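You operate a simulated robot arm through the tools that you are given. There is no shell and no other tool.

The job below is to be done with a simulated robot arm. You get a single attempt, and the scene is never put back.

## Task
Blow the dust off the green cap on the turntable.
Fine: turntable and air knob on till it is clean, both off again; the cap stays there. Where these are worked on the way, their far stop is far enough and under half their travel is too little: air knob.

The check looks at the end state, three seconds after you hand in, the way a careful person would. Anything else that was tipped, shoved, dropped, spilled or broken makes it a failure. A push-on lid holds only when it is set on centred and level and pressed home; a screw cap is set on level and turned clockwise until tight.

## Robot
A 6-joint arm with a three-finger gripper, fixed in place. Base frame: the origin is on the floor under the middle of its stand, x ahead of it, y to its left, z up. Lengths are in mm, angles in degrees, forces in N, time in s.
It reaches about 1213 mm from its shoulder. Its first joint turns from -166.0 to 166.0 degrees. Payload 4.89 kg.
The TCP is the grasp point between the finger pads, 30 mm short of the fingertips. In the tool frame z runs along the fingers and y along their closing line. The gripper opens to 164 mm; its body begins 125 mm behind the TCP.
Orientation is that of the tool frame in the base frame, as a unit quaternion [w, x, y, z]. With the fingers straight down and closing along the base's y, the tool's x points along the base's -x, its y along +y and its z along -z.

## Interface
- The arm moves only by the tool play_rows. Its arguments are lists of equal length, an entry for each row: "dp": the shift along the tool's x, y, z in mm, a list of three; "dr": the turn, a rotation vector about the tool's x, y, z in rad, a list of three; "gripper": the gripper command, from -1 (fully open) to 1 (shut), values between in proportion. In form: {"dp": [[tx, ty, tz], ...], "dr": [[rx, ry, rz], ...], "gripper": [gripper, ...]}. A call has 1 to 20 rows; each row shifts and turns the commanded pose from where the row before left it, along the tool's axes as they then stand. A row lasts 0.2 s, in which the tool goes at most 50 mm and 8.6 degrees; a call with a longer step from one row to the next is refused whole, and so is a gripper value outside its range. Where a pose cannot be reached the arm comes as near as it can. A force on the tool above 40 N (or 10 N above the force at the start of the call, whichever is more), or a blocked arm, ends the call early, and 0.2 s more pass. The fingers move at their own pace (about 108 mm/s each) and stop on an object; they squeeze with about 29 N. The grip force told is the motor's: it shows also when the fingers shut on nothing. Time passes only in rows, and 0.2 s behind the last, so rows that do not move let the fingers close. The reply holds the time, the measured pose of the TCP, the force on the tool along the base axes, the opening and the grip force, in the units named above and with some noise, with the torque about the TCP (base axes, N m) and any sound that the robot's microphone picked up.
- Cameras (640 x 400 px; columns grow to the right, rows downward): "scene" is fixed at [39.5, 509, 1440.5]; the picture's right is [-0.48, -0.88, 0.00], its down [-0.38, 0.21, -0.90] and it looks along [0.79, -0.43, -0.44] (base axes); focal length 376 px, centre (320, 200). "wrist" rides on the gripper at [76, -2, -152] in the tool frame; the picture's right is [0.02, 1.00, 0.00], its down [-0.88, 0.02, -0.47] and it looks along [-0.47, 0.01, 0.88] (tool axes); focal length 247 px, centre (320, 200). There is no depth. A picture from a camera that has moved, and an enlarged one, comes with that camera's place and axes in the base frame and with its lens. The place of the scene camera against the robot may be out by one fixed shift of up to 18 mm in any direction.
- grab_frame(camera): a new picture of that camera. The clock stands still meanwhile.
- move_column(by): moves the trunk up (or, below 0, down) by that many mm; the arm rides with it, the base frame stays. It gives what a move gives, with no picture.
- zoom(camera, box): a new picture of the part [left, top, right, bottom] of that camera's present view, enlarged. The clock stands still meanwhile.
- finish_job(): hands the job in; it is judged then, once.

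Nothing tells you positions but the pictures and the camera data. Unless the task says otherwise, let go and move clear before handing in.

The tools are called after "Emit:" by a JSON object that holds its "method" and its "body". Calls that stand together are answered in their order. play_rows: Moves the arm, as the interface text tells. Its arguments: {"type":"object","properties":{"dp":{"type":"array","items":{"type":"array","items":{"type":"number"}}},"dr":{"type":"array","items":{"type":"array","items":{"type":"number"}}},"gripper":{"type":"array","items":{"type":"number"}}},"required":["dp","dr","gripper"]} The other tools are called the same way: move_column (by) moves the trunk up or down; grab_frame (camera) takes a picture; zoom (camera, box) takes an enlarged picture of a part of a camera's view; finish_job () hands the job in.

At the start:

```text
time: 0.0
eef_pos: [544.4, 46.9, 1211.8]
ee_rot: [0.0, 0.0, 1.0, 0.0]
ft_force: [0.3, 1.5, -0.7]
moment: [0.03, -0.02, 0.01]
grip_width: 164.1
finger_force: 0.2
trunk travel left (down, up): [-175.0, 215.0]
```

scene: 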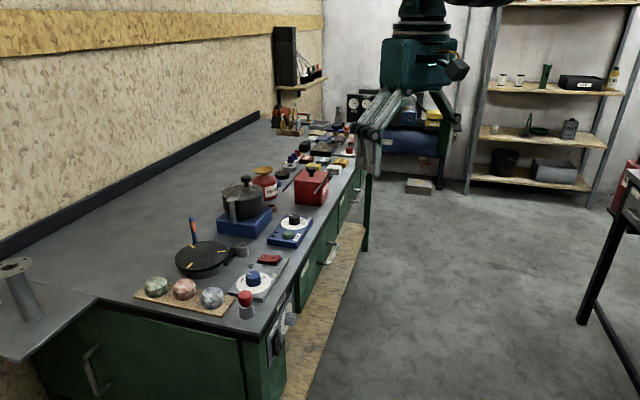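
wrist: 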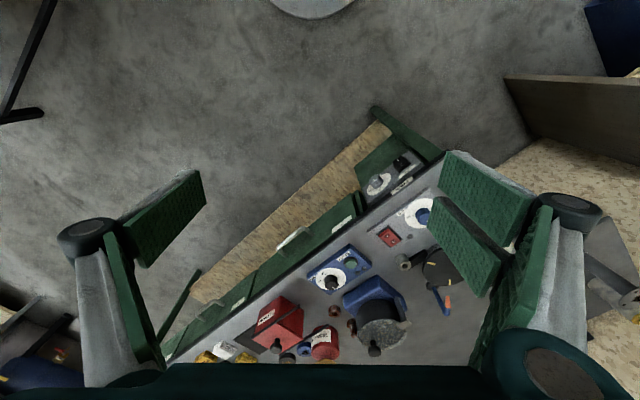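

I see a workbench with several devices on it: knobs, a round dark plate with a nozzle, and a red rocker switch. I'll enlarge the pictures to find the turntable, the green cap, the air knob and the turntable switch.

Emit:
{"method": "zoom", "body": {"camera": "scene", "box": [120, 200, 320, 325]}}

Emit:
{"method": "zoom", "body": {"camera": "scene", "box": [200, 140, 360, 240]}}

Emit:
{"method": "zoom", "body": {"camera": "scene", "box": [250, 90, 370, 165]}}

Emit:
{"method": "zoom", "body": {"camera": "wrist", "box": [200, 120, 520, 370]}}

```text
3.20 times, centred on (220, 262) of scene
camera zoom: at [39.5, 509.0, 1440.5], right [-0.48, -0.88, 0.0], down [-0.38, 0.21, -0.9], along [0.79, -0.43, -0.44], focal length 1203 px, centre (640, 0)
```

zoom: 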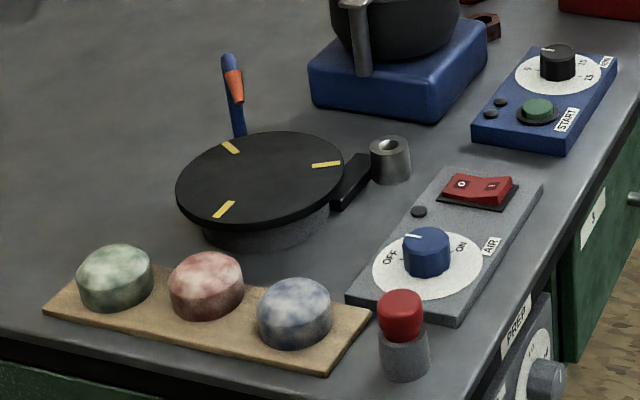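

```text
4.00 times, centred on (280, 190) of scene
camera zoom: at [39.5, 509.0, 1440.5], right [-0.48, -0.88, 0.0], down [-0.38, 0.21, -0.9], along [0.79, -0.43, -0.44], focal length 1504 px, centre (480, 240)
```

zoom: 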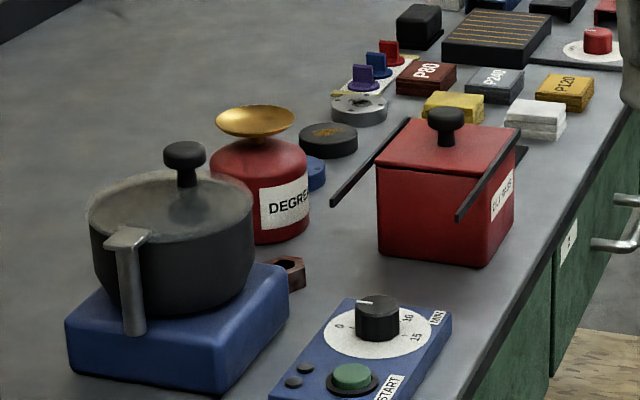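

```text
5.33 times, centred on (310, 128) of scene
camera zoom: at [39.5, 509.0, 1440.5], right [-0.48, -0.88, 0.0], down [-0.38, 0.21, -0.9], along [0.79, -0.43, -0.44], focal length 2005 px, centre (373, 587)
```

zoom: 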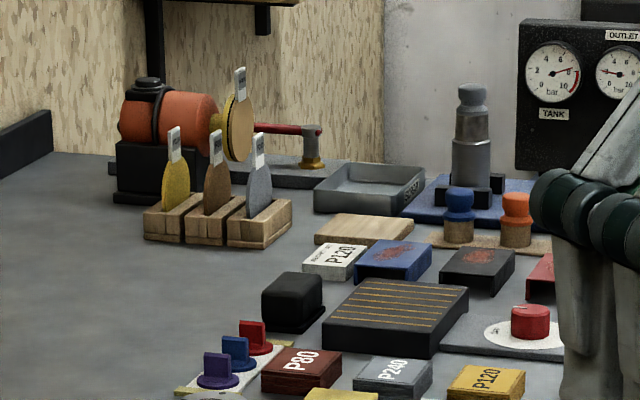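

```text
1.60 times, centred on (360, 245) of wrist
camera zoom: at [467.7, 45.0, 1364.1], right [-0.02, 1.0, 0.0], down [0.88, 0.02, 0.47], along [0.47, 0.01, -0.88], focal length 395 px, centre (256, 128)
```

zoom: 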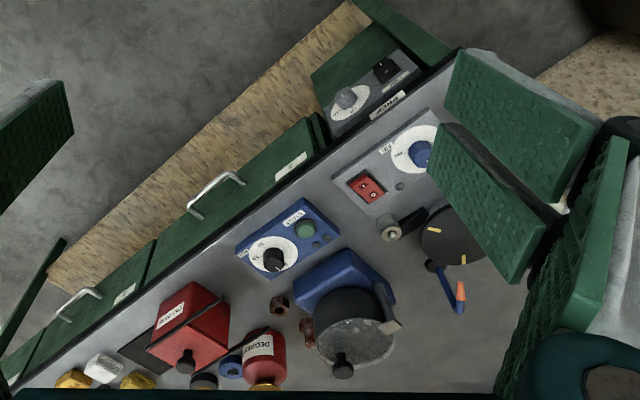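

The blue AIR knob is near (773, 297, 860), with the turntable behind it. The red rocker next to it should be the turntable switch, and the dusty green cap is on the wooden board. I'll move the wrist camera above this area at a safe height to see it better.

Emit:
{"method": "play_rows", "body": {"dp": [[-13, 37, 3], [-13, 37, 3], [-13, 37, 3], [-13, 37, 3], [-13, 37, 3], [-13, 37, 3], [-13, 37, 3], [-13, 37, 3]], "dr": [[0, 0, 0], [0, 0, 0], [0, 0, 0], [0, 0, 0], [0, 0, 0], [0, 0, 0], [0, 0, 0], [0, 0, 0]], "gripper": [-1, -1, -1, -1, -1, -1, -1, -1]}}

Emit:
{"method": "grab_frame", "body": {"camera": "wrist"}}

Emit:
{"method": "grab_frame", "body": {"camera": "scene"}}

```text
time: 1.8
eef_pos: [646.3, 344.2, 1187.7]
ee_rot: [0.0, 0.001, 1.0, 0.0]
ft_force: [0.1, -0.4, 0.9]
moment: [0.2, -0.12, -0.03]
grip_width: 163.8
finger_force: 0.1
trunk travel left (down, up): [-175.0, 215.0]
```

```text
taken
camera wrist: at [570.3, 341.7, 1339.5], right [-0.02, 1.0, 0.0], down [0.88, 0.02, 0.47], along [0.47, 0.01, -0.88], focal length 247 px, centre (320, 200)
```

wrist: 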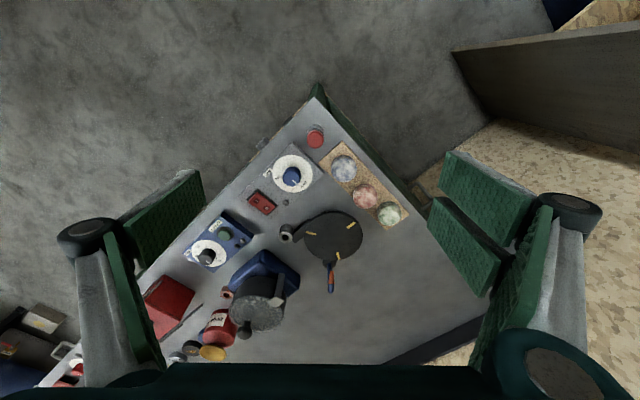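

```text
taken
```

scene: 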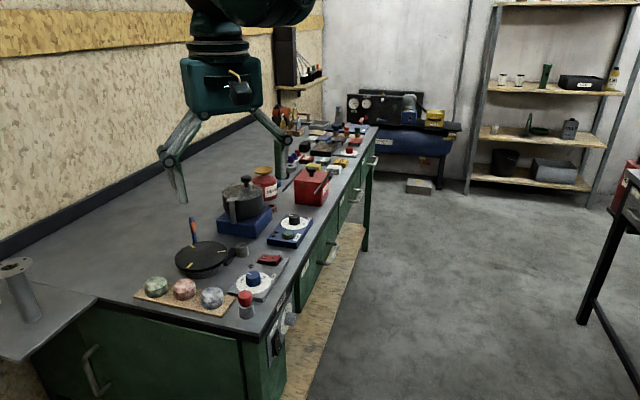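

The wrist camera now shows the whole turntable area, with the blue, red and green caps on the board. I'll enlarge this view for details.

Emit:
{"method": "zoom", "body": {"camera": "wrist", "box": [230, 110, 420, 230]}}

Emit:
{"method": "zoom", "body": {"camera": "wrist", "box": [260, 180, 420, 300]}}

Emit:
{"method": "zoom", "body": {"camera": "scene", "box": [160, 205, 260, 285]}}

Emit:
{"method": "zoom", "body": {"camera": "scene", "box": [220, 245, 320, 325]}}

```text
3.33 times, centred on (325, 170) of wrist
camera zoom: at [570.3, 341.7, 1339.5], right [-0.02, 1.0, 0.0], down [0.88, 0.02, 0.47], along [0.47, 0.01, -0.88], focal length 823 px, centre (303, 300)
```

zoom: 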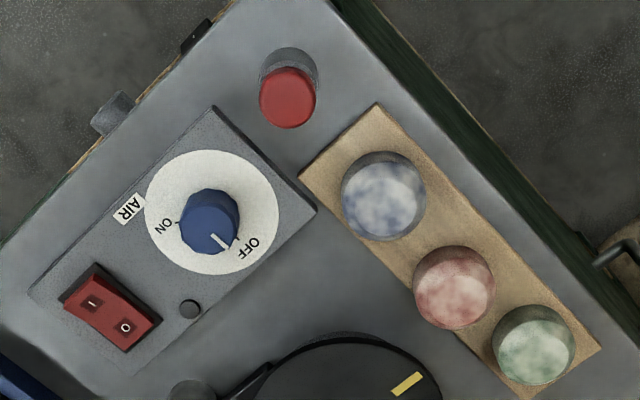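

```text
3.33 times, centred on (340, 240) of wrist
camera zoom: at [570.3, 341.7, 1339.5], right [-0.02, 1.0, 0.0], down [0.88, 0.02, 0.47], along [0.47, 0.01, -0.88], focal length 823 px, centre (253, 67)
```

zoom: 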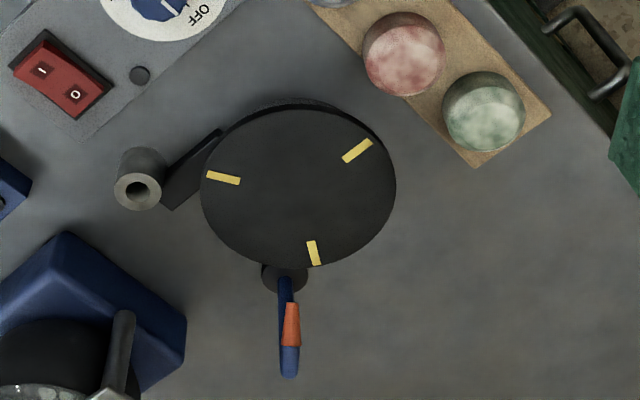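

```text
5.00 times, centred on (210, 245) of scene
camera zoom: at [39.5, 509.0, 1440.5], right [-0.48, -0.88, 0.0], down [-0.38, 0.21, -0.9], along [0.79, -0.43, -0.44], focal length 1880 px, centre (870, -25)
```

zoom: 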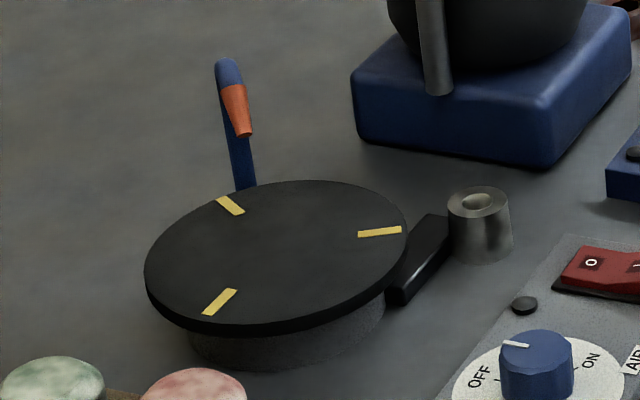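

```text
5.00 times, centred on (270, 285) of scene
camera zoom: at [39.5, 509.0, 1440.5], right [-0.48, -0.88, 0.0], down [-0.38, 0.21, -0.9], along [0.79, -0.43, -0.44], focal length 1880 px, centre (570, -225)
```

zoom: 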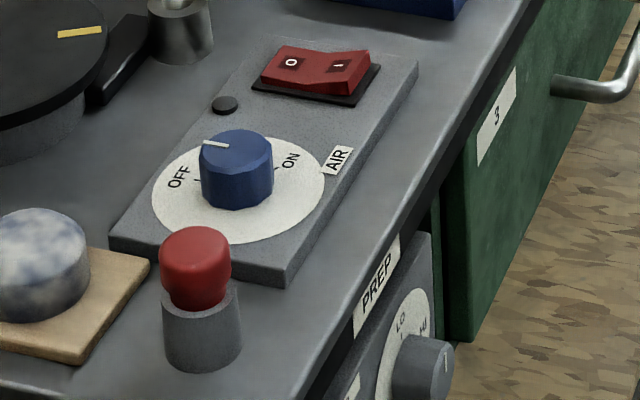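

The turntable centre is around (914, 381), and the nozzle pipe stands on its far side. The green cap is around (863, 507). I'll bring the wrist camera closer to refine these and check the nozzle height.

Emit:
{"method": "play_rows", "body": {"dp": [[-25.6, 6, 18], [-25.6, 6, 18], [-25.6, 6, 18], [-25.6, 6, 18], [-25.6, 6, 18], [-25.6, 6, 18]], "dr": [[0, 0, 0], [0, 0, 0], [0, 0, 0], [0, 0, 0], [0, 0, 0], [0, 0, 0]], "gripper": [-1, -1, -1, -1, -1, -1]}}

Emit:
{"method": "grab_frame", "body": {"camera": "wrist"}}

Emit:
{"method": "zoom", "body": {"camera": "wrist", "box": [200, 130, 440, 280]}}

Emit:
{"method": "zoom", "body": {"camera": "wrist", "box": [200, 60, 440, 210]}}

```text
time: 3.2
eef_pos: [802.6, 377.1, 1080.8]
ee_rot: [0.0, 0.0, 1.0, 0.001]
ft_force: [-0.8, -0.5, 0.2]
moment: [0.11, -0.21, -0.03]
grip_width: 164.1
finger_force: 0.0
trunk travel left (down, up): [-175.0, 215.0]
```

```text
taken
camera wrist: at [725.2, 376.7, 1232.1], right [-0.02, 1.0, 0.0], down [0.88, 0.02, 0.47], along [0.47, 0.01, -0.88], focal length 247 px, centre (320, 200)
```

wrist: 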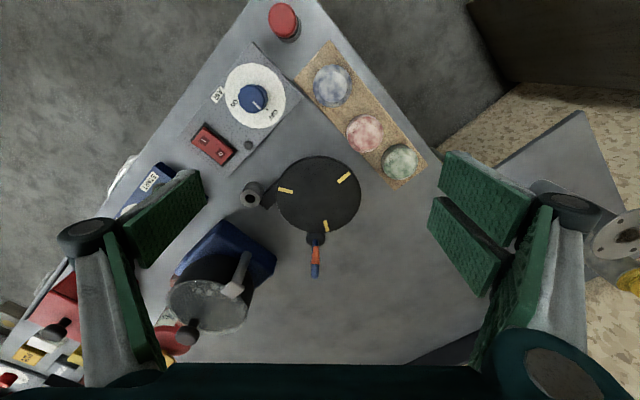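

```text
2.67 times, centred on (320, 205) of wrist
camera zoom: at [725.2, 376.7, 1232.1], right [-0.02, 1.0, 0.0], down [0.88, 0.02, 0.47], along [0.47, 0.01, -0.88], focal length 659 px, centre (320, 187)
```

zoom: 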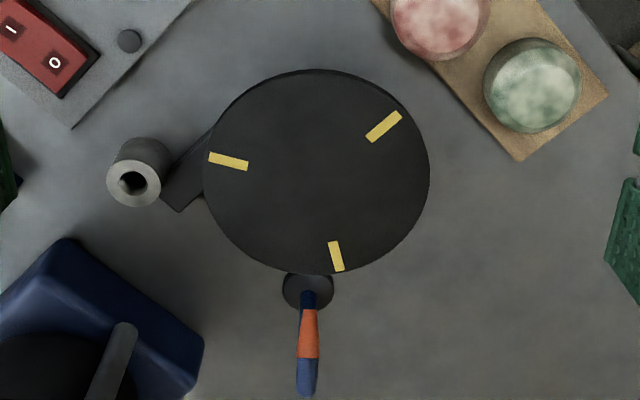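

```text
2.67 times, centred on (320, 135) of wrist
camera zoom: at [725.2, 376.7, 1232.1], right [-0.02, 1.0, 0.0], down [0.88, 0.02, 0.47], along [0.47, 0.01, -0.88], focal length 659 px, centre (320, 373)
```

zoom: 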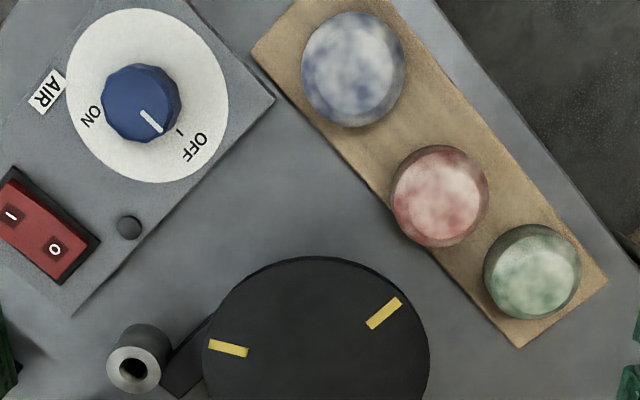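

Both views put the turntable near (890–914, 380). Their heights don't agree well enough, so I'll shift sideways for a clean stereo baseline.

Emit:
{"method": "play_rows", "body": {"dp": [[0, 37, 0], [0, 37, 0], [0, 37, 0], [0, 37, 0]], "dr": [[0, 0, 0], [0, 0, 0], [0, 0, 0], [0, 0, 0]], "gripper": [-1, -1, -1, -1]}}

Emit:
{"method": "grab_frame", "body": {"camera": "wrist"}}

Emit:
{"method": "zoom", "body": {"camera": "wrist", "box": [120, 130, 360, 280]}}

Emit:
{"method": "zoom", "body": {"camera": "wrist", "box": [140, 60, 380, 210]}}

```text
time: 4.2
eef_pos: [802.7, 525.2, 1081.4]
ee_rot: [0.001, 0.001, 1.0, 0.0]
ft_force: [0.6, -1.2, 0.1]
moment: [0.21, -0.02, -0.01]
grip_width: 164.1
finger_force: 0.1
trunk travel left (down, up): [-175.0, 215.0]
```

```text
taken
camera wrist: at [725.9, 523.4, 1233.7], right [-0.02, 1.0, 0.0], down [0.88, 0.02, 0.47], along [0.47, 0.01, -0.88], focal length 247 px, centre (320, 200)
```

wrist: 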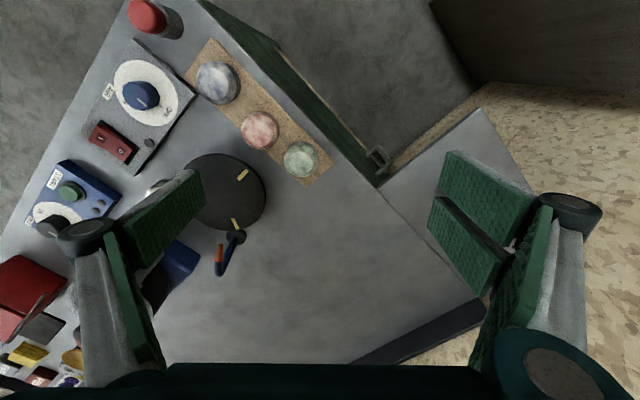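

```text
2.67 times, centred on (240, 205) of wrist
camera zoom: at [725.9, 523.4, 1233.7], right [-0.02, 1.0, 0.0], down [0.88, 0.02, 0.47], along [0.47, 0.01, -0.88], focal length 659 px, centre (533, 187)
```

zoom: 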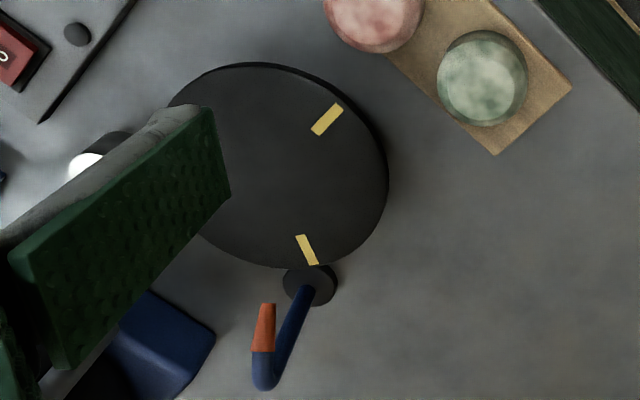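

```text
2.67 times, centred on (260, 135) of wrist
camera zoom: at [725.9, 523.4, 1233.7], right [-0.02, 1.0, 0.0], down [0.88, 0.02, 0.47], along [0.47, 0.01, -0.88], focal length 659 px, centre (480, 373)
```

zoom: 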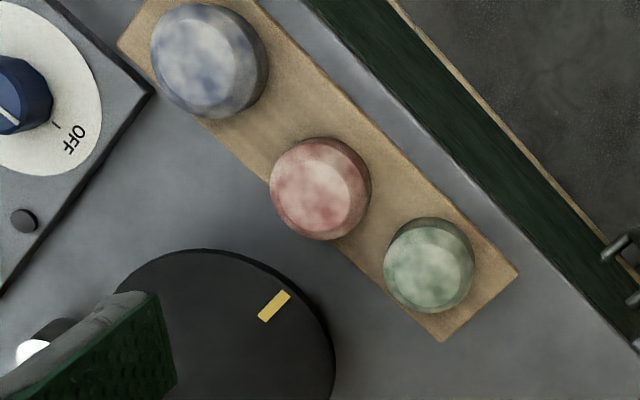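

Stereo gives the turntable plate centre at about (901, 378) with its top near z=897. The nozzle tip is about (966, 376, 932). The green cap is about (847, 498), with the board top near z≈862. I'll move above the green cap, turn the gripper so the fingers avoid the red cap and the plate, set a smaller opening and look again.

Emit:
{"method": "play_rows", "body": {"dp": [[-15, -9.5, 20], [-15, -9.5, 20], [-15.6, -9, 20], [0, 0, 0], [0, 0, 0], [0, 0, 0], [0, 0, 0], [0, 0, 0], [0, 0, 0], [0, 0, 0], [0, 0, 0]], "dr": [[0, 0, 0], [0, 0, 0], [0, 0, 0], [0, 0, -0.1496], [0, 0, -0.1496], [0, 0, -0.1496], [0, 0, -0.1496], [0, 0, -0.1496], [0, 0, -0.1496], [0, 0, -0.1496], [0, 0, 0]], "gripper": [0.05, 0.05, 0.05, 0.05, 0.05, 0.05, 0.05, 0.05, 0.05, 0.05, 0.05]}}

Emit:
{"method": "grab_frame", "body": {"camera": "wrist"}}

Emit:
{"method": "zoom", "body": {"camera": "scene", "box": [80, 140, 280, 320]}}

```text
time: 6.6
eef_pos: [848.2, 498.8, 1020.5]
ee_rot: [0.0, -0.501, 0.865, 0.0]
ft_force: [-0.3, 0.1, 0.8]
moment: [0.03, -0.02, 0.01]
grip_width: 77.6
finger_force: 0.2
trunk travel left (down, up): [-175.0, 215.0]
```

```text
taken
camera wrist: at [811.2, 431.6, 1172.4], right [-0.88, 0.48, 0.0], down [0.42, 0.77, 0.47], along [0.23, 0.41, -0.88], focal length 247 px, centre (320, 200)
```

wrist: 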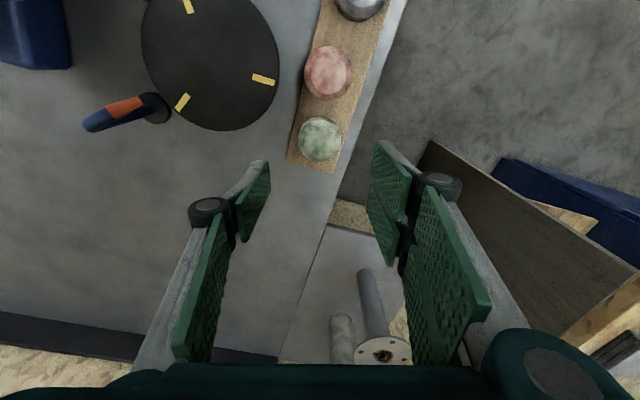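

```text
2.22 times, centred on (180, 230) of scene
camera zoom: at [39.5, 509.0, 1440.5], right [-0.48, -0.88, 0.0], down [-0.38, 0.21, -0.9], along [0.79, -0.43, -0.44], focal length 836 px, centre (631, 133)
```

zoom: 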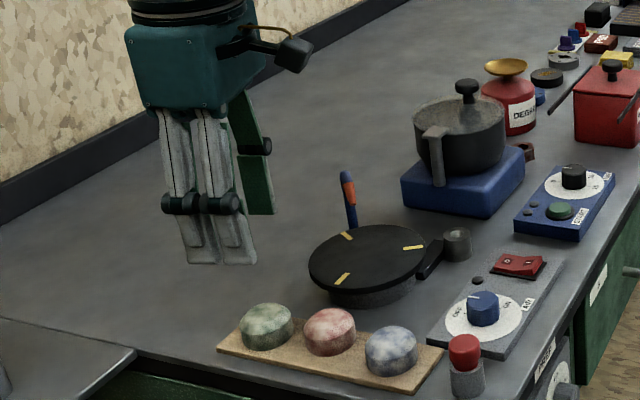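

The gripper now sits above the green cap. I'll enlarge the wrist view to check the alignment and where the fingertips are.

Emit:
{"method": "zoom", "body": {"camera": "wrist", "box": [220, 80, 460, 230]}}

```text
2.67 times, centred on (340, 155) of wrist
camera zoom: at [811.2, 431.6, 1172.4], right [-0.88, 0.48, 0.0], down [0.42, 0.77, 0.47], along [0.23, 0.41, -0.88], focal length 659 px, centre (267, 320)
```

zoom: 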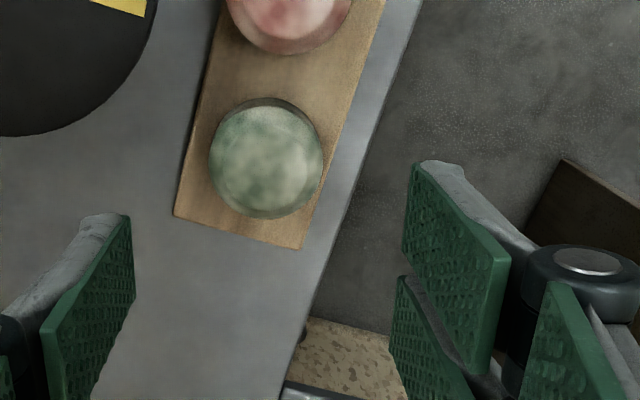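

The cap is within about 2 mm of the gripper axis, and the fingertips are 30 mm below the TCP. I'll go down most of the way and check again before closing.

Emit:
{"method": "play_rows", "body": {"dp": [[1.5, -1, 25], [0, 0, 30], [0, 0, 30], [0, 0, 15], [0, 0, 0]], "dr": [[0, 0, 0], [0, 0, 0], [0, 0, 0], [0, 0, 0], [0, 0, 0]], "gripper": [0.05, 0.05, 0.05, 0.05, 0.05]}}

Emit:
{"method": "grab_frame", "body": {"camera": "wrist"}}

Emit:
{"method": "zoom", "body": {"camera": "scene", "box": [100, 220, 260, 320]}}

```text
time: 7.8
eef_pos: [847.5, 497.3, 917.2]
ee_rot: [-0.001, -0.501, 0.866, 0.0]
ft_force: [0.4, -0.7, -0.5]
moment: [-0.03, 0.01, 0.0]
grip_width: 78.1
finger_force: 0.0
trunk travel left (down, up): [-175.0, 215.0]
```

```text
taken
camera wrist: at [810.8, 429.5, 1070.3], right [-0.88, 0.48, 0.0], down [0.42, 0.77, 0.47], along [0.23, 0.41, -0.88], focal length 247 px, centre (320, 200)
```

wrist: 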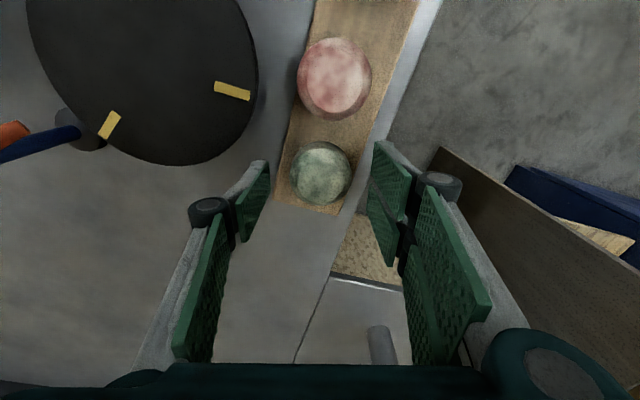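

```text
4.00 times, centred on (180, 270) of scene
camera zoom: at [39.5, 509.0, 1440.5], right [-0.48, -0.88, 0.0], down [-0.38, 0.21, -0.9], along [0.79, -0.43, -0.44], focal length 1504 px, centre (880, -80)
```

zoom: 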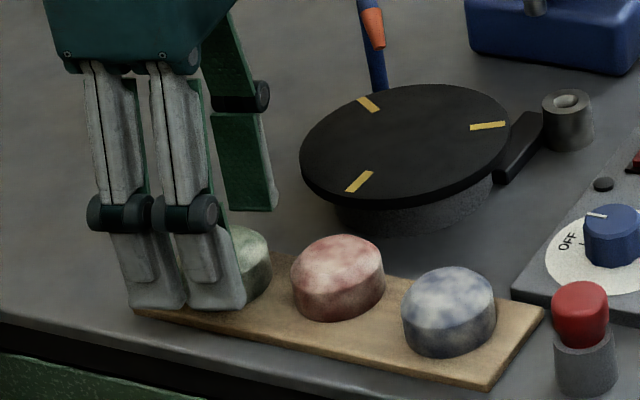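

The fingers straddle the cap cleanly and clear the plate and the red cap. I'll go down the last bit slowly and then close.

Emit:
{"method": "play_rows", "body": {"dp": [[0, 0, 7], [0, 0, 6], [0, 0, 5], [0, 0, 0]], "dr": [[0, 0, 0], [0, 0, 0], [0, 0, 0], [0, 0, 0]], "gripper": [0.05, 0.05, 0.05, 0.05]}}

Emit:
{"method": "zoom", "body": {"camera": "scene", "box": [110, 240, 230, 320]}}

Emit:
{"method": "zoom", "body": {"camera": "wrist", "box": [220, 80, 460, 230]}}

```text
time: 8.8
eef_pos: [849.2, 496.9, 900.9]
ee_rot: [0.0, -0.5, 0.866, 0.0]
ft_force: [-0.7, -0.3, -0.6]
moment: [-0.01, -0.01, 0.04]
grip_width: 78.0
finger_force: 0.1
trunk travel left (down, up): [-175.0, 215.0]
```

```text
5.00 times, centred on (170, 280) of scene
camera zoom: at [39.5, 509.0, 1440.5], right [-0.48, -0.88, 0.0], down [-0.38, 0.21, -0.9], along [0.79, -0.43, -0.44], focal length 1880 px, centre (1070, -200)
```

zoom: 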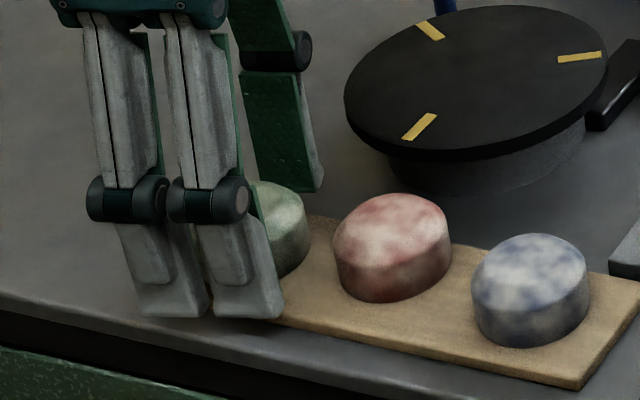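

```text
2.67 times, centred on (340, 155) of wrist
camera zoom: at [811.0, 429.9, 1053.2], right [-0.88, 0.48, 0.0], down [0.42, 0.77, 0.47], along [0.23, 0.41, -0.88], focal length 659 px, centre (267, 320)
```

zoom: 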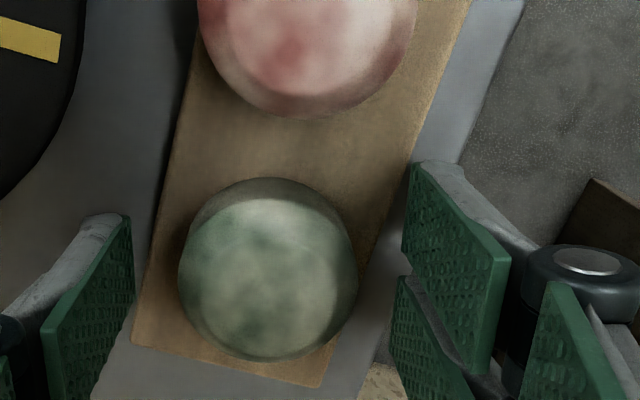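

The cap is centred between the fingers in both directions, so I'll go down 2 mm more and close on it.

Emit:
{"method": "play_rows", "body": {"dp": [[0, 0, 2], [0, 0, 0], [0, 0, 0], [0, 0, 0], [0, 0, 0], [0, 0, 0]], "dr": [[0, 0, 0], [0, 0, 0], [0, 0, 0], [0, 0, 0], [0, 0, 0], [0, 0, 0]], "gripper": [0.05, 0.2, 0.35, 0.45, 0.5, 0.5]}}

Emit:
{"method": "zoom", "body": {"camera": "wrist", "box": [220, 80, 460, 230]}}

```text
time: 10.2
eef_pos: [848.6, 496.1, 899.7]
ee_rot: [0.0, -0.5, 0.866, 0.0]
ft_force: [-0.9, 1.4, -0.1]
moment: [0.03, 0.06, -0.04]
grip_width: 48.2
finger_force: 28.5
trunk travel left (down, up): [-175.0, 215.0]
```

```text
2.67 times, centred on (340, 155) of wrist
camera zoom: at [811.0, 430.0, 1051.4], right [-0.88, 0.48, 0.0], down [0.42, 0.77, 0.47], along [0.23, 0.41, -0.88], focal length 659 px, centre (267, 320)
```

zoom: 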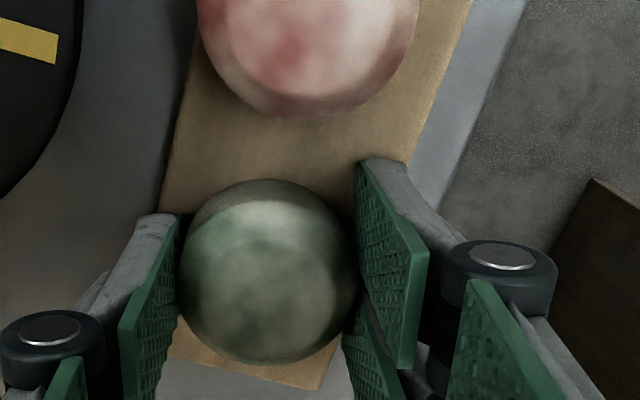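

The grip holds at 48 mm with 28.5 N. I'll lift gently and check that it stays held.

Emit:
{"method": "play_rows", "body": {"dp": [[0, 0, -5], [0, 0, -15], [0, 0, -25], [0, 0, -25], [0, 0, -10], [0, 0, 0]], "dr": [[0, 0, 0], [0, 0, 0], [0, 0, 0], [0, 0, 0], [0, 0, 0], [0, 0, 0]], "gripper": [0.6, 0.6, 0.6, 0.6, 0.6, 0.6]}}

Emit:
{"method": "grab_frame", "body": {"camera": "wrist"}}

Emit:
{"method": "zoom", "body": {"camera": "scene", "box": [100, 190, 260, 310]}}

```text
time: 11.6
eef_pos: [847.7, 495.8, 979.4]
ee_rot: [0.0, -0.5, 0.866, 0.001]
ft_force: [0.0, -0.5, -1.0]
moment: [0.03, -0.05, 0.0]
grip_width: 48.3
finger_force: 29.3
trunk travel left (down, up): [-175.0, 215.0]
```

```text
taken
camera wrist: at [810.3, 430.1, 1131.2], right [-0.88, 0.48, 0.0], down [0.42, 0.77, 0.47], along [0.23, 0.41, -0.88], focal length 247 px, centre (320, 200)
```

wrist: 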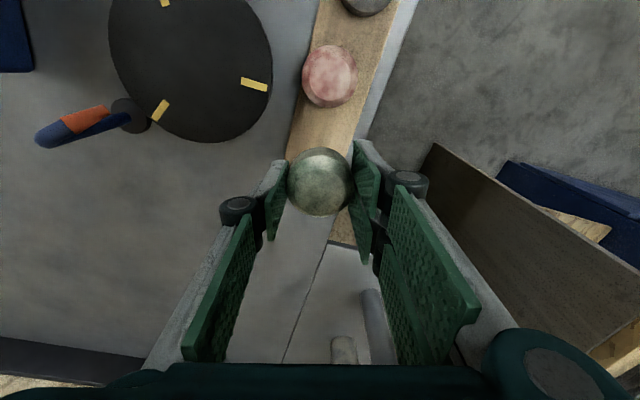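

```text
3.33 times, centred on (180, 250) of scene
camera zoom: at [39.5, 509.0, 1440.5], right [-0.48, -0.88, 0.0], down [-0.38, 0.21, -0.9], along [0.79, -0.43, -0.44], focal length 1253 px, centre (787, 33)
```

zoom: 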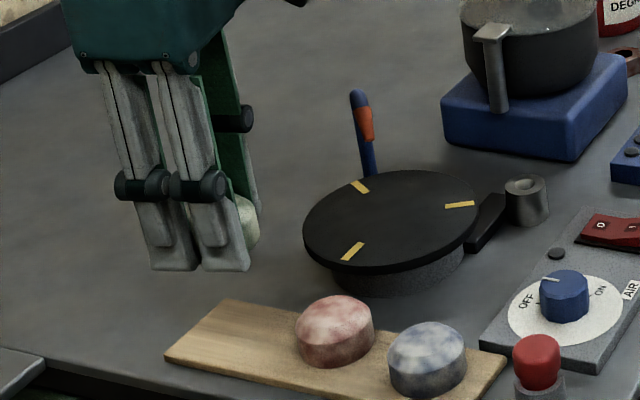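

The cap is held and level. I'll turn the gripper back so the fingers close along y and clear the nozzle, then move over the turntable centre at this height.

Emit:
{"method": "play_rows", "body": {"dp": [[0, 0, 0], [0, 0, 0], [0, 0, 0], [0, 0, 0], [0, 0, 0], [0, 0, 0], [0, 0, 0], [-13.4, -29.6, 0], [-13.4, -29.6, 0], [-13.4, -29.6, 0], [-13.3, -29.6, 0], [0, 0, 0]], "dr": [[0, 0, 0.1496], [0, 0, 0.1496], [0, 0, 0.1496], [0, 0, 0.1496], [0, 0, 0.1496], [0, 0, 0.1496], [0, 0, 0.1496], [0, 0, 0], [0, 0, 0], [0, 0, 0], [0, 0, 0], [0, 0, 0]], "gripper": [0.6, 0.6, 0.6, 0.6, 0.6, 0.6, 0.6, 0.6, 0.6, 0.6, 0.6, 0.6]}}

Emit:
{"method": "grab_frame", "body": {"camera": "wrist"}}

Emit:
{"method": "zoom", "body": {"camera": "wrist", "box": [200, 80, 440, 260]}}

Emit:
{"method": "zoom", "body": {"camera": "scene", "box": [140, 180, 300, 300]}}

```text
time: 14.2
eef_pos: [900.0, 377.3, 979.5]
ee_rot: [0.0, 0.001, 1.0, 0.0]
ft_force: [-0.3, -0.6, -1.1]
moment: [0.04, 0.02, 0.0]
grip_width: 48.2
finger_force: 28.8
trunk travel left (down, up): [-175.0, 215.0]
```

```text
taken
camera wrist: at [823.7, 375.6, 1131.6], right [-0.02, 1.0, 0.0], down [0.88, 0.02, 0.47], along [0.47, 0.01, -0.88], focal length 247 px, centre (320, 200)
```

wrist: 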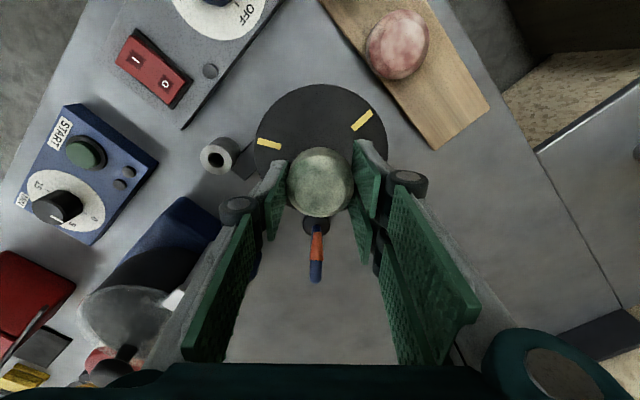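

```text
2.22 times, centred on (320, 170) of wrist
camera zoom: at [823.7, 375.6, 1131.6], right [-0.02, 1.0, 0.0], down [0.88, 0.02, 0.47], along [0.47, 0.01, -0.88], focal length 549 px, centre (320, 267)
```

zoom: 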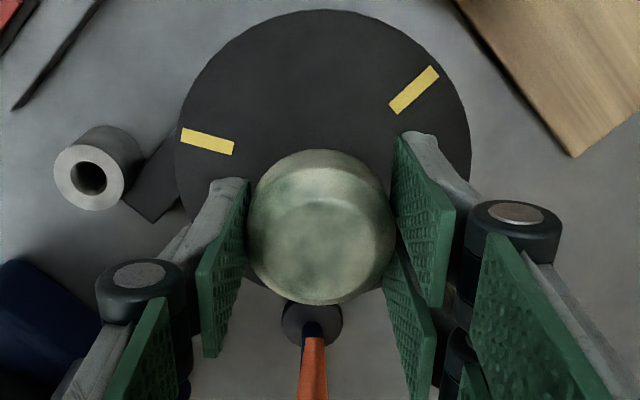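

```text
3.33 times, centred on (220, 240) of scene
camera zoom: at [39.5, 509.0, 1440.5], right [-0.48, -0.88, 0.0], down [-0.38, 0.21, -0.9], along [0.79, -0.43, -0.44], focal length 1253 px, centre (653, 67)
```

zoom: 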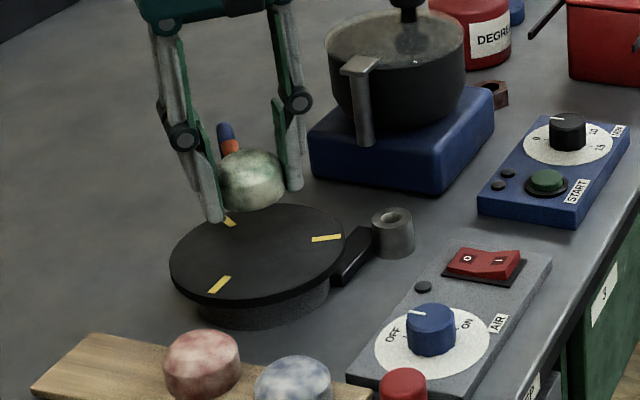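

The cap hangs 1–2 mm from the plate centre at about (902.3, 378.5). I'll correct that and go down to just above the plate.

Emit:
{"method": "play_rows", "body": {"dp": [[-1.5, 0.5, 12], [0, 0, 13], [0, 0, 10], [0, 0, 3], [0, 0, 0]], "dr": [[0, 0, 0], [0, 0, 0], [0, 0, 0], [0, 0, 0], [0, 0, 0]], "gripper": [0.6, 0.6, 0.6, 0.6, 0.6]}}

Emit:
{"method": "zoom", "body": {"camera": "scene", "box": [160, 200, 260, 280]}}

Emit:
{"method": "zoom", "body": {"camera": "wrist", "box": [200, 80, 440, 260]}}

```text
time: 15.4
eef_pos: [901.9, 378.3, 942.5]
ee_rot: [0.0, 0.0, 1.0, 0.0]
ft_force: [0.9, -1.0, -1.5]
moment: [-0.02, 0.01, 0.03]
grip_width: 48.5
finger_force: 29.0
trunk travel left (down, up): [-175.0, 215.0]
```

```text
5.00 times, centred on (210, 240) of scene
camera zoom: at [39.5, 509.0, 1440.5], right [-0.48, -0.88, 0.0], down [-0.38, 0.21, -0.9], along [0.79, -0.43, -0.44], focal length 1880 px, centre (870, 0)
```

zoom: 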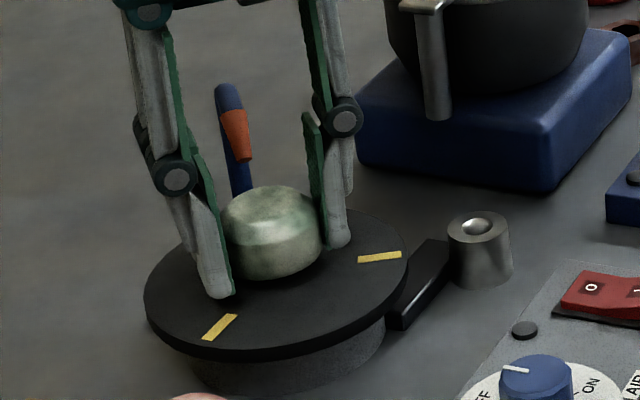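

```text
2.22 times, centred on (320, 170) of wrist
camera zoom: at [826.1, 377.3, 1093.9], right [-0.02, 1.0, 0.0], down [0.88, 0.02, 0.47], along [0.47, 0.01, -0.88], focal length 549 px, centre (320, 267)
```

zoom: 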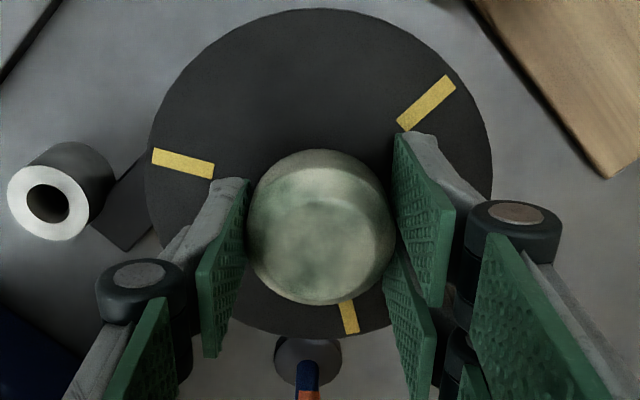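

From the scene view the cap is about 8 mm above the plate and centred. I'll lower it in small steps and watch the force.

Emit:
{"method": "play_rows", "body": {"dp": [[0, 0, 3], [0, 0, 2], [0, 0, 1], [0, 0, 0]], "dr": [[0, 0, 0], [0, 0, 0], [0, 0, 0], [0, 0, 0]], "gripper": [0.6, 0.6, 0.6, 0.6]}}

Emit:
{"method": "zoom", "body": {"camera": "scene", "box": [180, 220, 240, 268]}}

```text
time: 16.4
eef_pos: [901.8, 377.7, 935.9]
ee_rot: [0.0, 0.0, 1.0, 0.0]
ft_force: [-0.2, -0.5, -1.0]
moment: [0.02, -0.01, 0.01]
grip_width: 48.2
finger_force: 28.9
trunk travel left (down, up): [-175.0, 215.0]
```

```text
8.33 times, centred on (210, 244) of scene
camera zoom: at [39.5, 509.0, 1440.5], right [-0.48, -0.88, 0.0], down [-0.38, 0.21, -0.9], along [0.79, -0.43, -0.44], focal length 3133 px, centre (1237, -167)
```

zoom: 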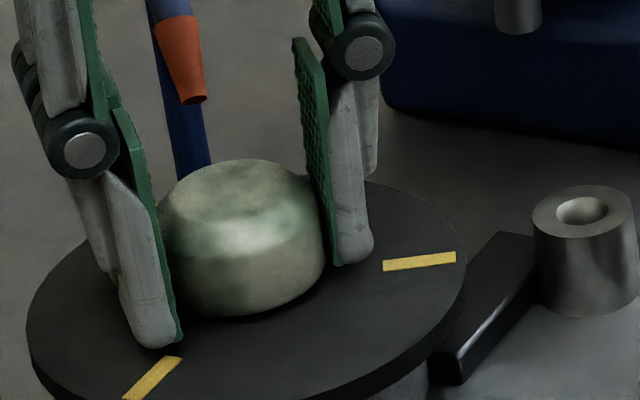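

Just a few millimetres remain, so I'll step down 1 mm at a time and watch for contact.

Emit:
{"method": "play_rows", "body": {"dp": [[0, 0, 1], [0, 0, 0.7], [0, 0, 0]], "dr": [[0, 0, 0], [0, 0, 0], [0, 0, 0]], "gripper": [0.6, 0.6, 0.6]}}

Emit:
{"method": "zoom", "body": {"camera": "scene", "box": [180, 220, 240, 268]}}

```text
time: 17.2
eef_pos: [902.3, 378.4, 933.9]
ee_rot: [0.0, 0.0, 1.0, 0.0]
ft_force: [1.2, 0.2, -2.2]
moment: [0.01, -0.02, 0.02]
grip_width: 48.4
finger_force: 28.4
trunk travel left (down, up): [-175.0, 215.0]
```

```text
8.33 times, centred on (210, 244) of scene
camera zoom: at [39.5, 509.0, 1440.5], right [-0.48, -0.88, 0.0], down [-0.38, 0.21, -0.9], along [0.79, -0.43, -0.44], focal length 3133 px, centre (1237, -167)
```

zoom: 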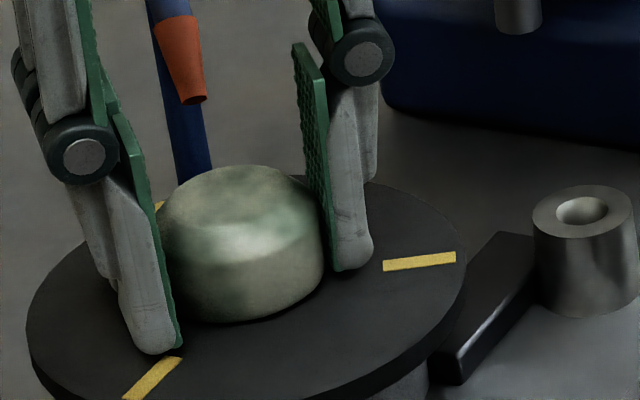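

Emit:
{"method": "play_rows", "body": {"dp": [[0, 0, 0.7], [0, 0, 0.6], [0, 0, 0]], "dr": [[0, 0, 0], [0, 0, 0], [0, 0, 0]], "gripper": [0.6, 0.6, 0.6]}}

Emit:
{"method": "zoom", "body": {"camera": "scene", "box": [180, 220, 240, 268]}}

```text
time: 18.0
eef_pos: [901.5, 378.6, 933.1]
ee_rot: [0.0, 0.0, 1.0, 0.0]
ft_force: [0.6, 1.5, 2.9]
moment: [0.09, -0.02, 0.01]
grip_width: 48.0
finger_force: 29.2
trunk travel left (down, up): [-175.0, 215.0]
```

```text
8.33 times, centred on (210, 244) of scene
camera zoom: at [39.5, 509.0, 1440.5], right [-0.48, -0.88, 0.0], down [-0.38, 0.21, -0.9], along [0.79, -0.43, -0.44], focal length 3133 px, centre (1237, -167)
```

zoom: 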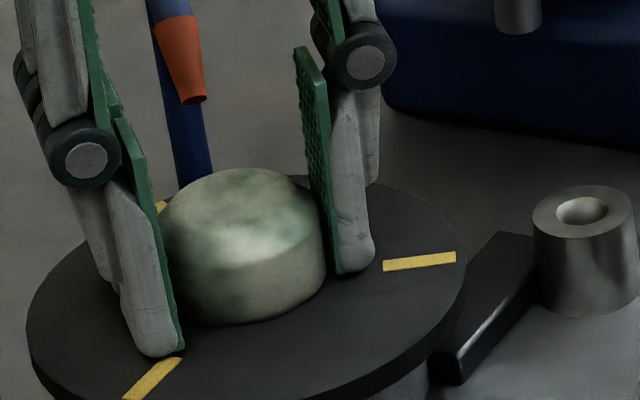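

The force went from −1 to +2.9 N, so the cap now rests on the plate. I'll open gently and then go straight up.

Emit:
{"method": "play_rows", "body": {"dp": [[0, 0, 0], [0, 0, 0], [0, 0, 0], [0, 0, 0], [0, 0, 0], [0, 0, 0]], "dr": [[0, 0, 0], [0, 0, 0], [0, 0, 0], [0, 0, 0], [0, 0, 0], [0, 0, 0]], "gripper": [0.42, 0.36, 0.28, 0.18, 0.1, 0.05]}}

Emit:
{"method": "zoom", "body": {"camera": "wrist", "box": [200, 80, 440, 260]}}

Emit:
{"method": "zoom", "body": {"camera": "scene", "box": [160, 200, 260, 280]}}

```text
time: 19.4
eef_pos: [902.0, 379.5, 933.6]
ee_rot: [0.001, -0.001, 1.0, 0.0]
ft_force: [-0.5, 0.8, -0.3]
moment: [0.0, 0.01, -0.01]
grip_width: 77.8
finger_force: 0.1
trunk travel left (down, up): [-175.0, 215.0]
```

```text
2.22 times, centred on (320, 170) of wrist
camera zoom: at [825.8, 377.3, 1084.8], right [-0.02, 1.0, 0.0], down [0.88, 0.02, 0.47], along [0.47, 0.01, -0.88], focal length 549 px, centre (320, 267)
```

zoom: 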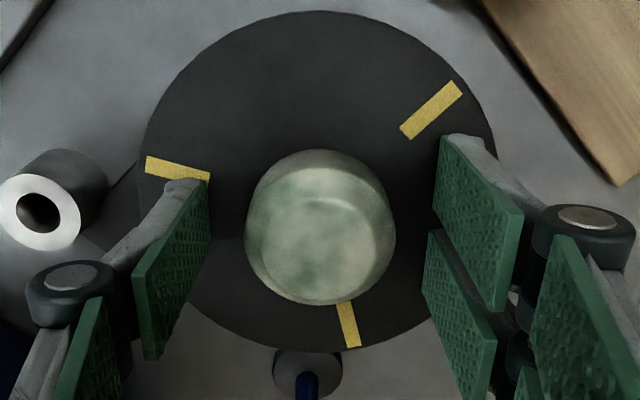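

```text
5.00 times, centred on (210, 240) of scene
camera zoom: at [39.5, 509.0, 1440.5], right [-0.48, -0.88, 0.0], down [-0.38, 0.21, -0.9], along [0.79, -0.43, -0.44], focal length 1880 px, centre (870, 0)
```

zoom: 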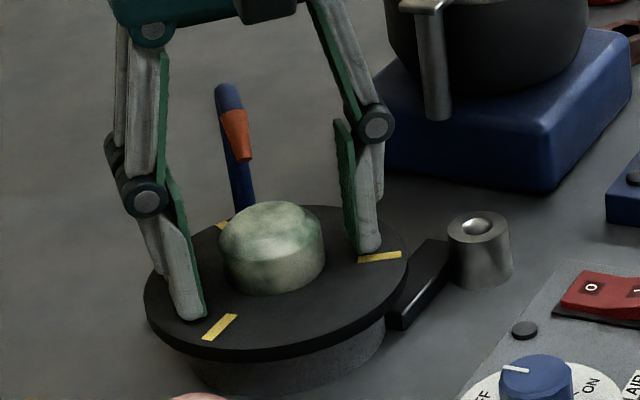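

The cap stands on the plate centre with the fingers clear. I'll lift straight up and move to view the switch panel.

Emit:
{"method": "play_rows", "body": {"dp": [[0, 0, -15], [0, 0, -35], [0, 0, -35], [0, 0, -35], [34, -20, 0], [34, -20, 0], [34, -20, 0], [34, -20, 0], [34, -20, 0], [34, -20, 0], [0, 0, 0]], "dr": [[0, 0, 0], [0, 0, 0], [0, 0, 0], [0, 0, 0], [0, 0, 0], [0, 0, 0], [0, 0, 0], [0, 0, 0], [0, 0, 0], [0, 0, 0], [0, 0, 0]], "gripper": [0.05, 0.05, 0.05, 0.05, 0.05, 0.05, 0.05, 0.05, 0.05, 0.05, 0.05]}}

Emit:
{"method": "grab_frame", "body": {"camera": "wrist"}}

Emit:
{"method": "zoom", "body": {"camera": "wrist", "box": [200, 90, 440, 270]}}

Emit:
{"method": "zoom", "body": {"camera": "scene", "box": [160, 200, 320, 320]}}

```text
time: 21.8
eef_pos: [697.7, 257.4, 1054.2]
ee_rot: [-0.001, -0.001, 1.0, 0.0]
ft_force: [-0.2, 0.0, -0.2]
moment: [0.03, -0.1, -0.01]
grip_width: 78.2
finger_force: 0.0
trunk travel left (down, up): [-175.0, 215.0]
```

```text
taken
camera wrist: at [621.8, 256.8, 1205.0], right [-0.02, 1.0, 0.0], down [0.88, 0.02, 0.47], along [0.47, 0.01, -0.88], focal length 247 px, centre (320, 200)
```

wrist: 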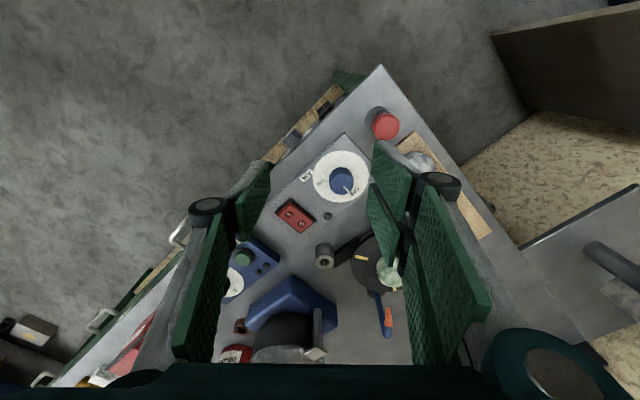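

```text
2.22 times, centred on (320, 180) of wrist
camera zoom: at [621.8, 256.8, 1205.0], right [-0.02, 1.0, 0.0], down [0.88, 0.02, 0.47], along [0.47, 0.01, -0.88], focal length 549 px, centre (320, 244)
```

zoom: 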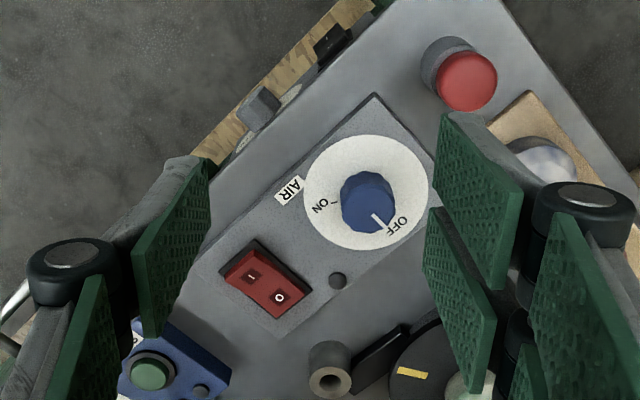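

```text
3.33 times, centred on (240, 260) of scene
camera zoom: at [39.5, 509.0, 1440.5], right [-0.48, -0.88, 0.0], down [-0.38, 0.21, -0.9], along [0.79, -0.43, -0.44], focal length 1253 px, centre (587, 0)
```

zoom: 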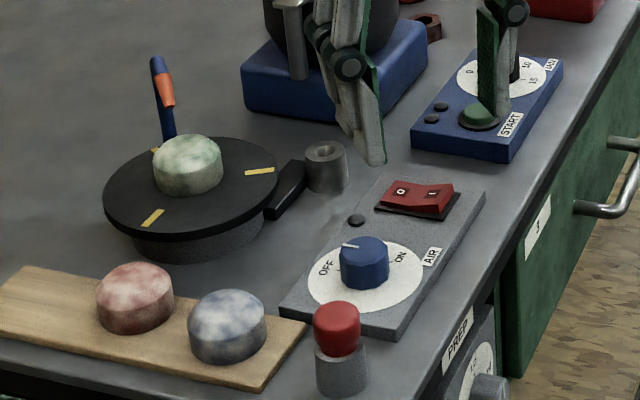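

The turntable now carries the cap. I'll enlarge the knob and rocker to fix their positions and which rocker side is down.

Emit:
{"method": "zoom", "body": {"camera": "wrist", "box": [270, 130, 390, 240]}}

Emit:
{"method": "zoom", "body": {"camera": "scene", "box": [235, 235, 315, 295]}}

```text
3.64 times, centred on (330, 185) of wrist
camera zoom: at [621.8, 256.8, 1205.0], right [-0.02, 1.0, 0.0], down [0.88, 0.02, 0.47], along [0.47, 0.01, -0.88], focal length 898 px, centre (284, 254)
```

zoom: 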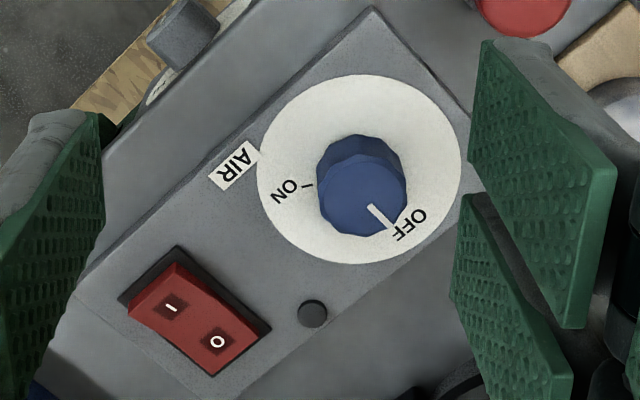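

```text
6.67 times, centred on (275, 265) of scene
camera zoom: at [39.5, 509.0, 1440.5], right [-0.48, -0.88, 0.0], down [-0.38, 0.21, -0.9], along [0.79, -0.43, -0.44], focal length 2506 px, centre (620, -233)
```

zoom: 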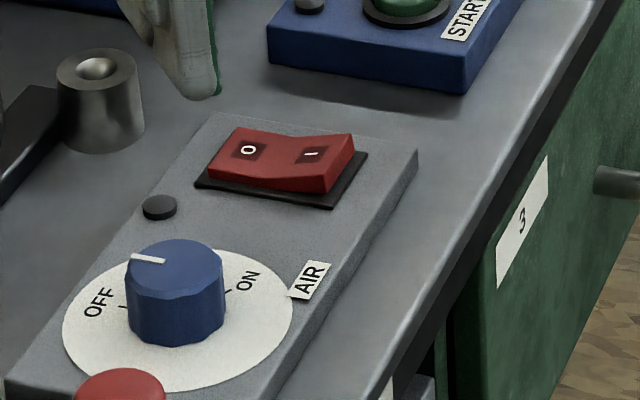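

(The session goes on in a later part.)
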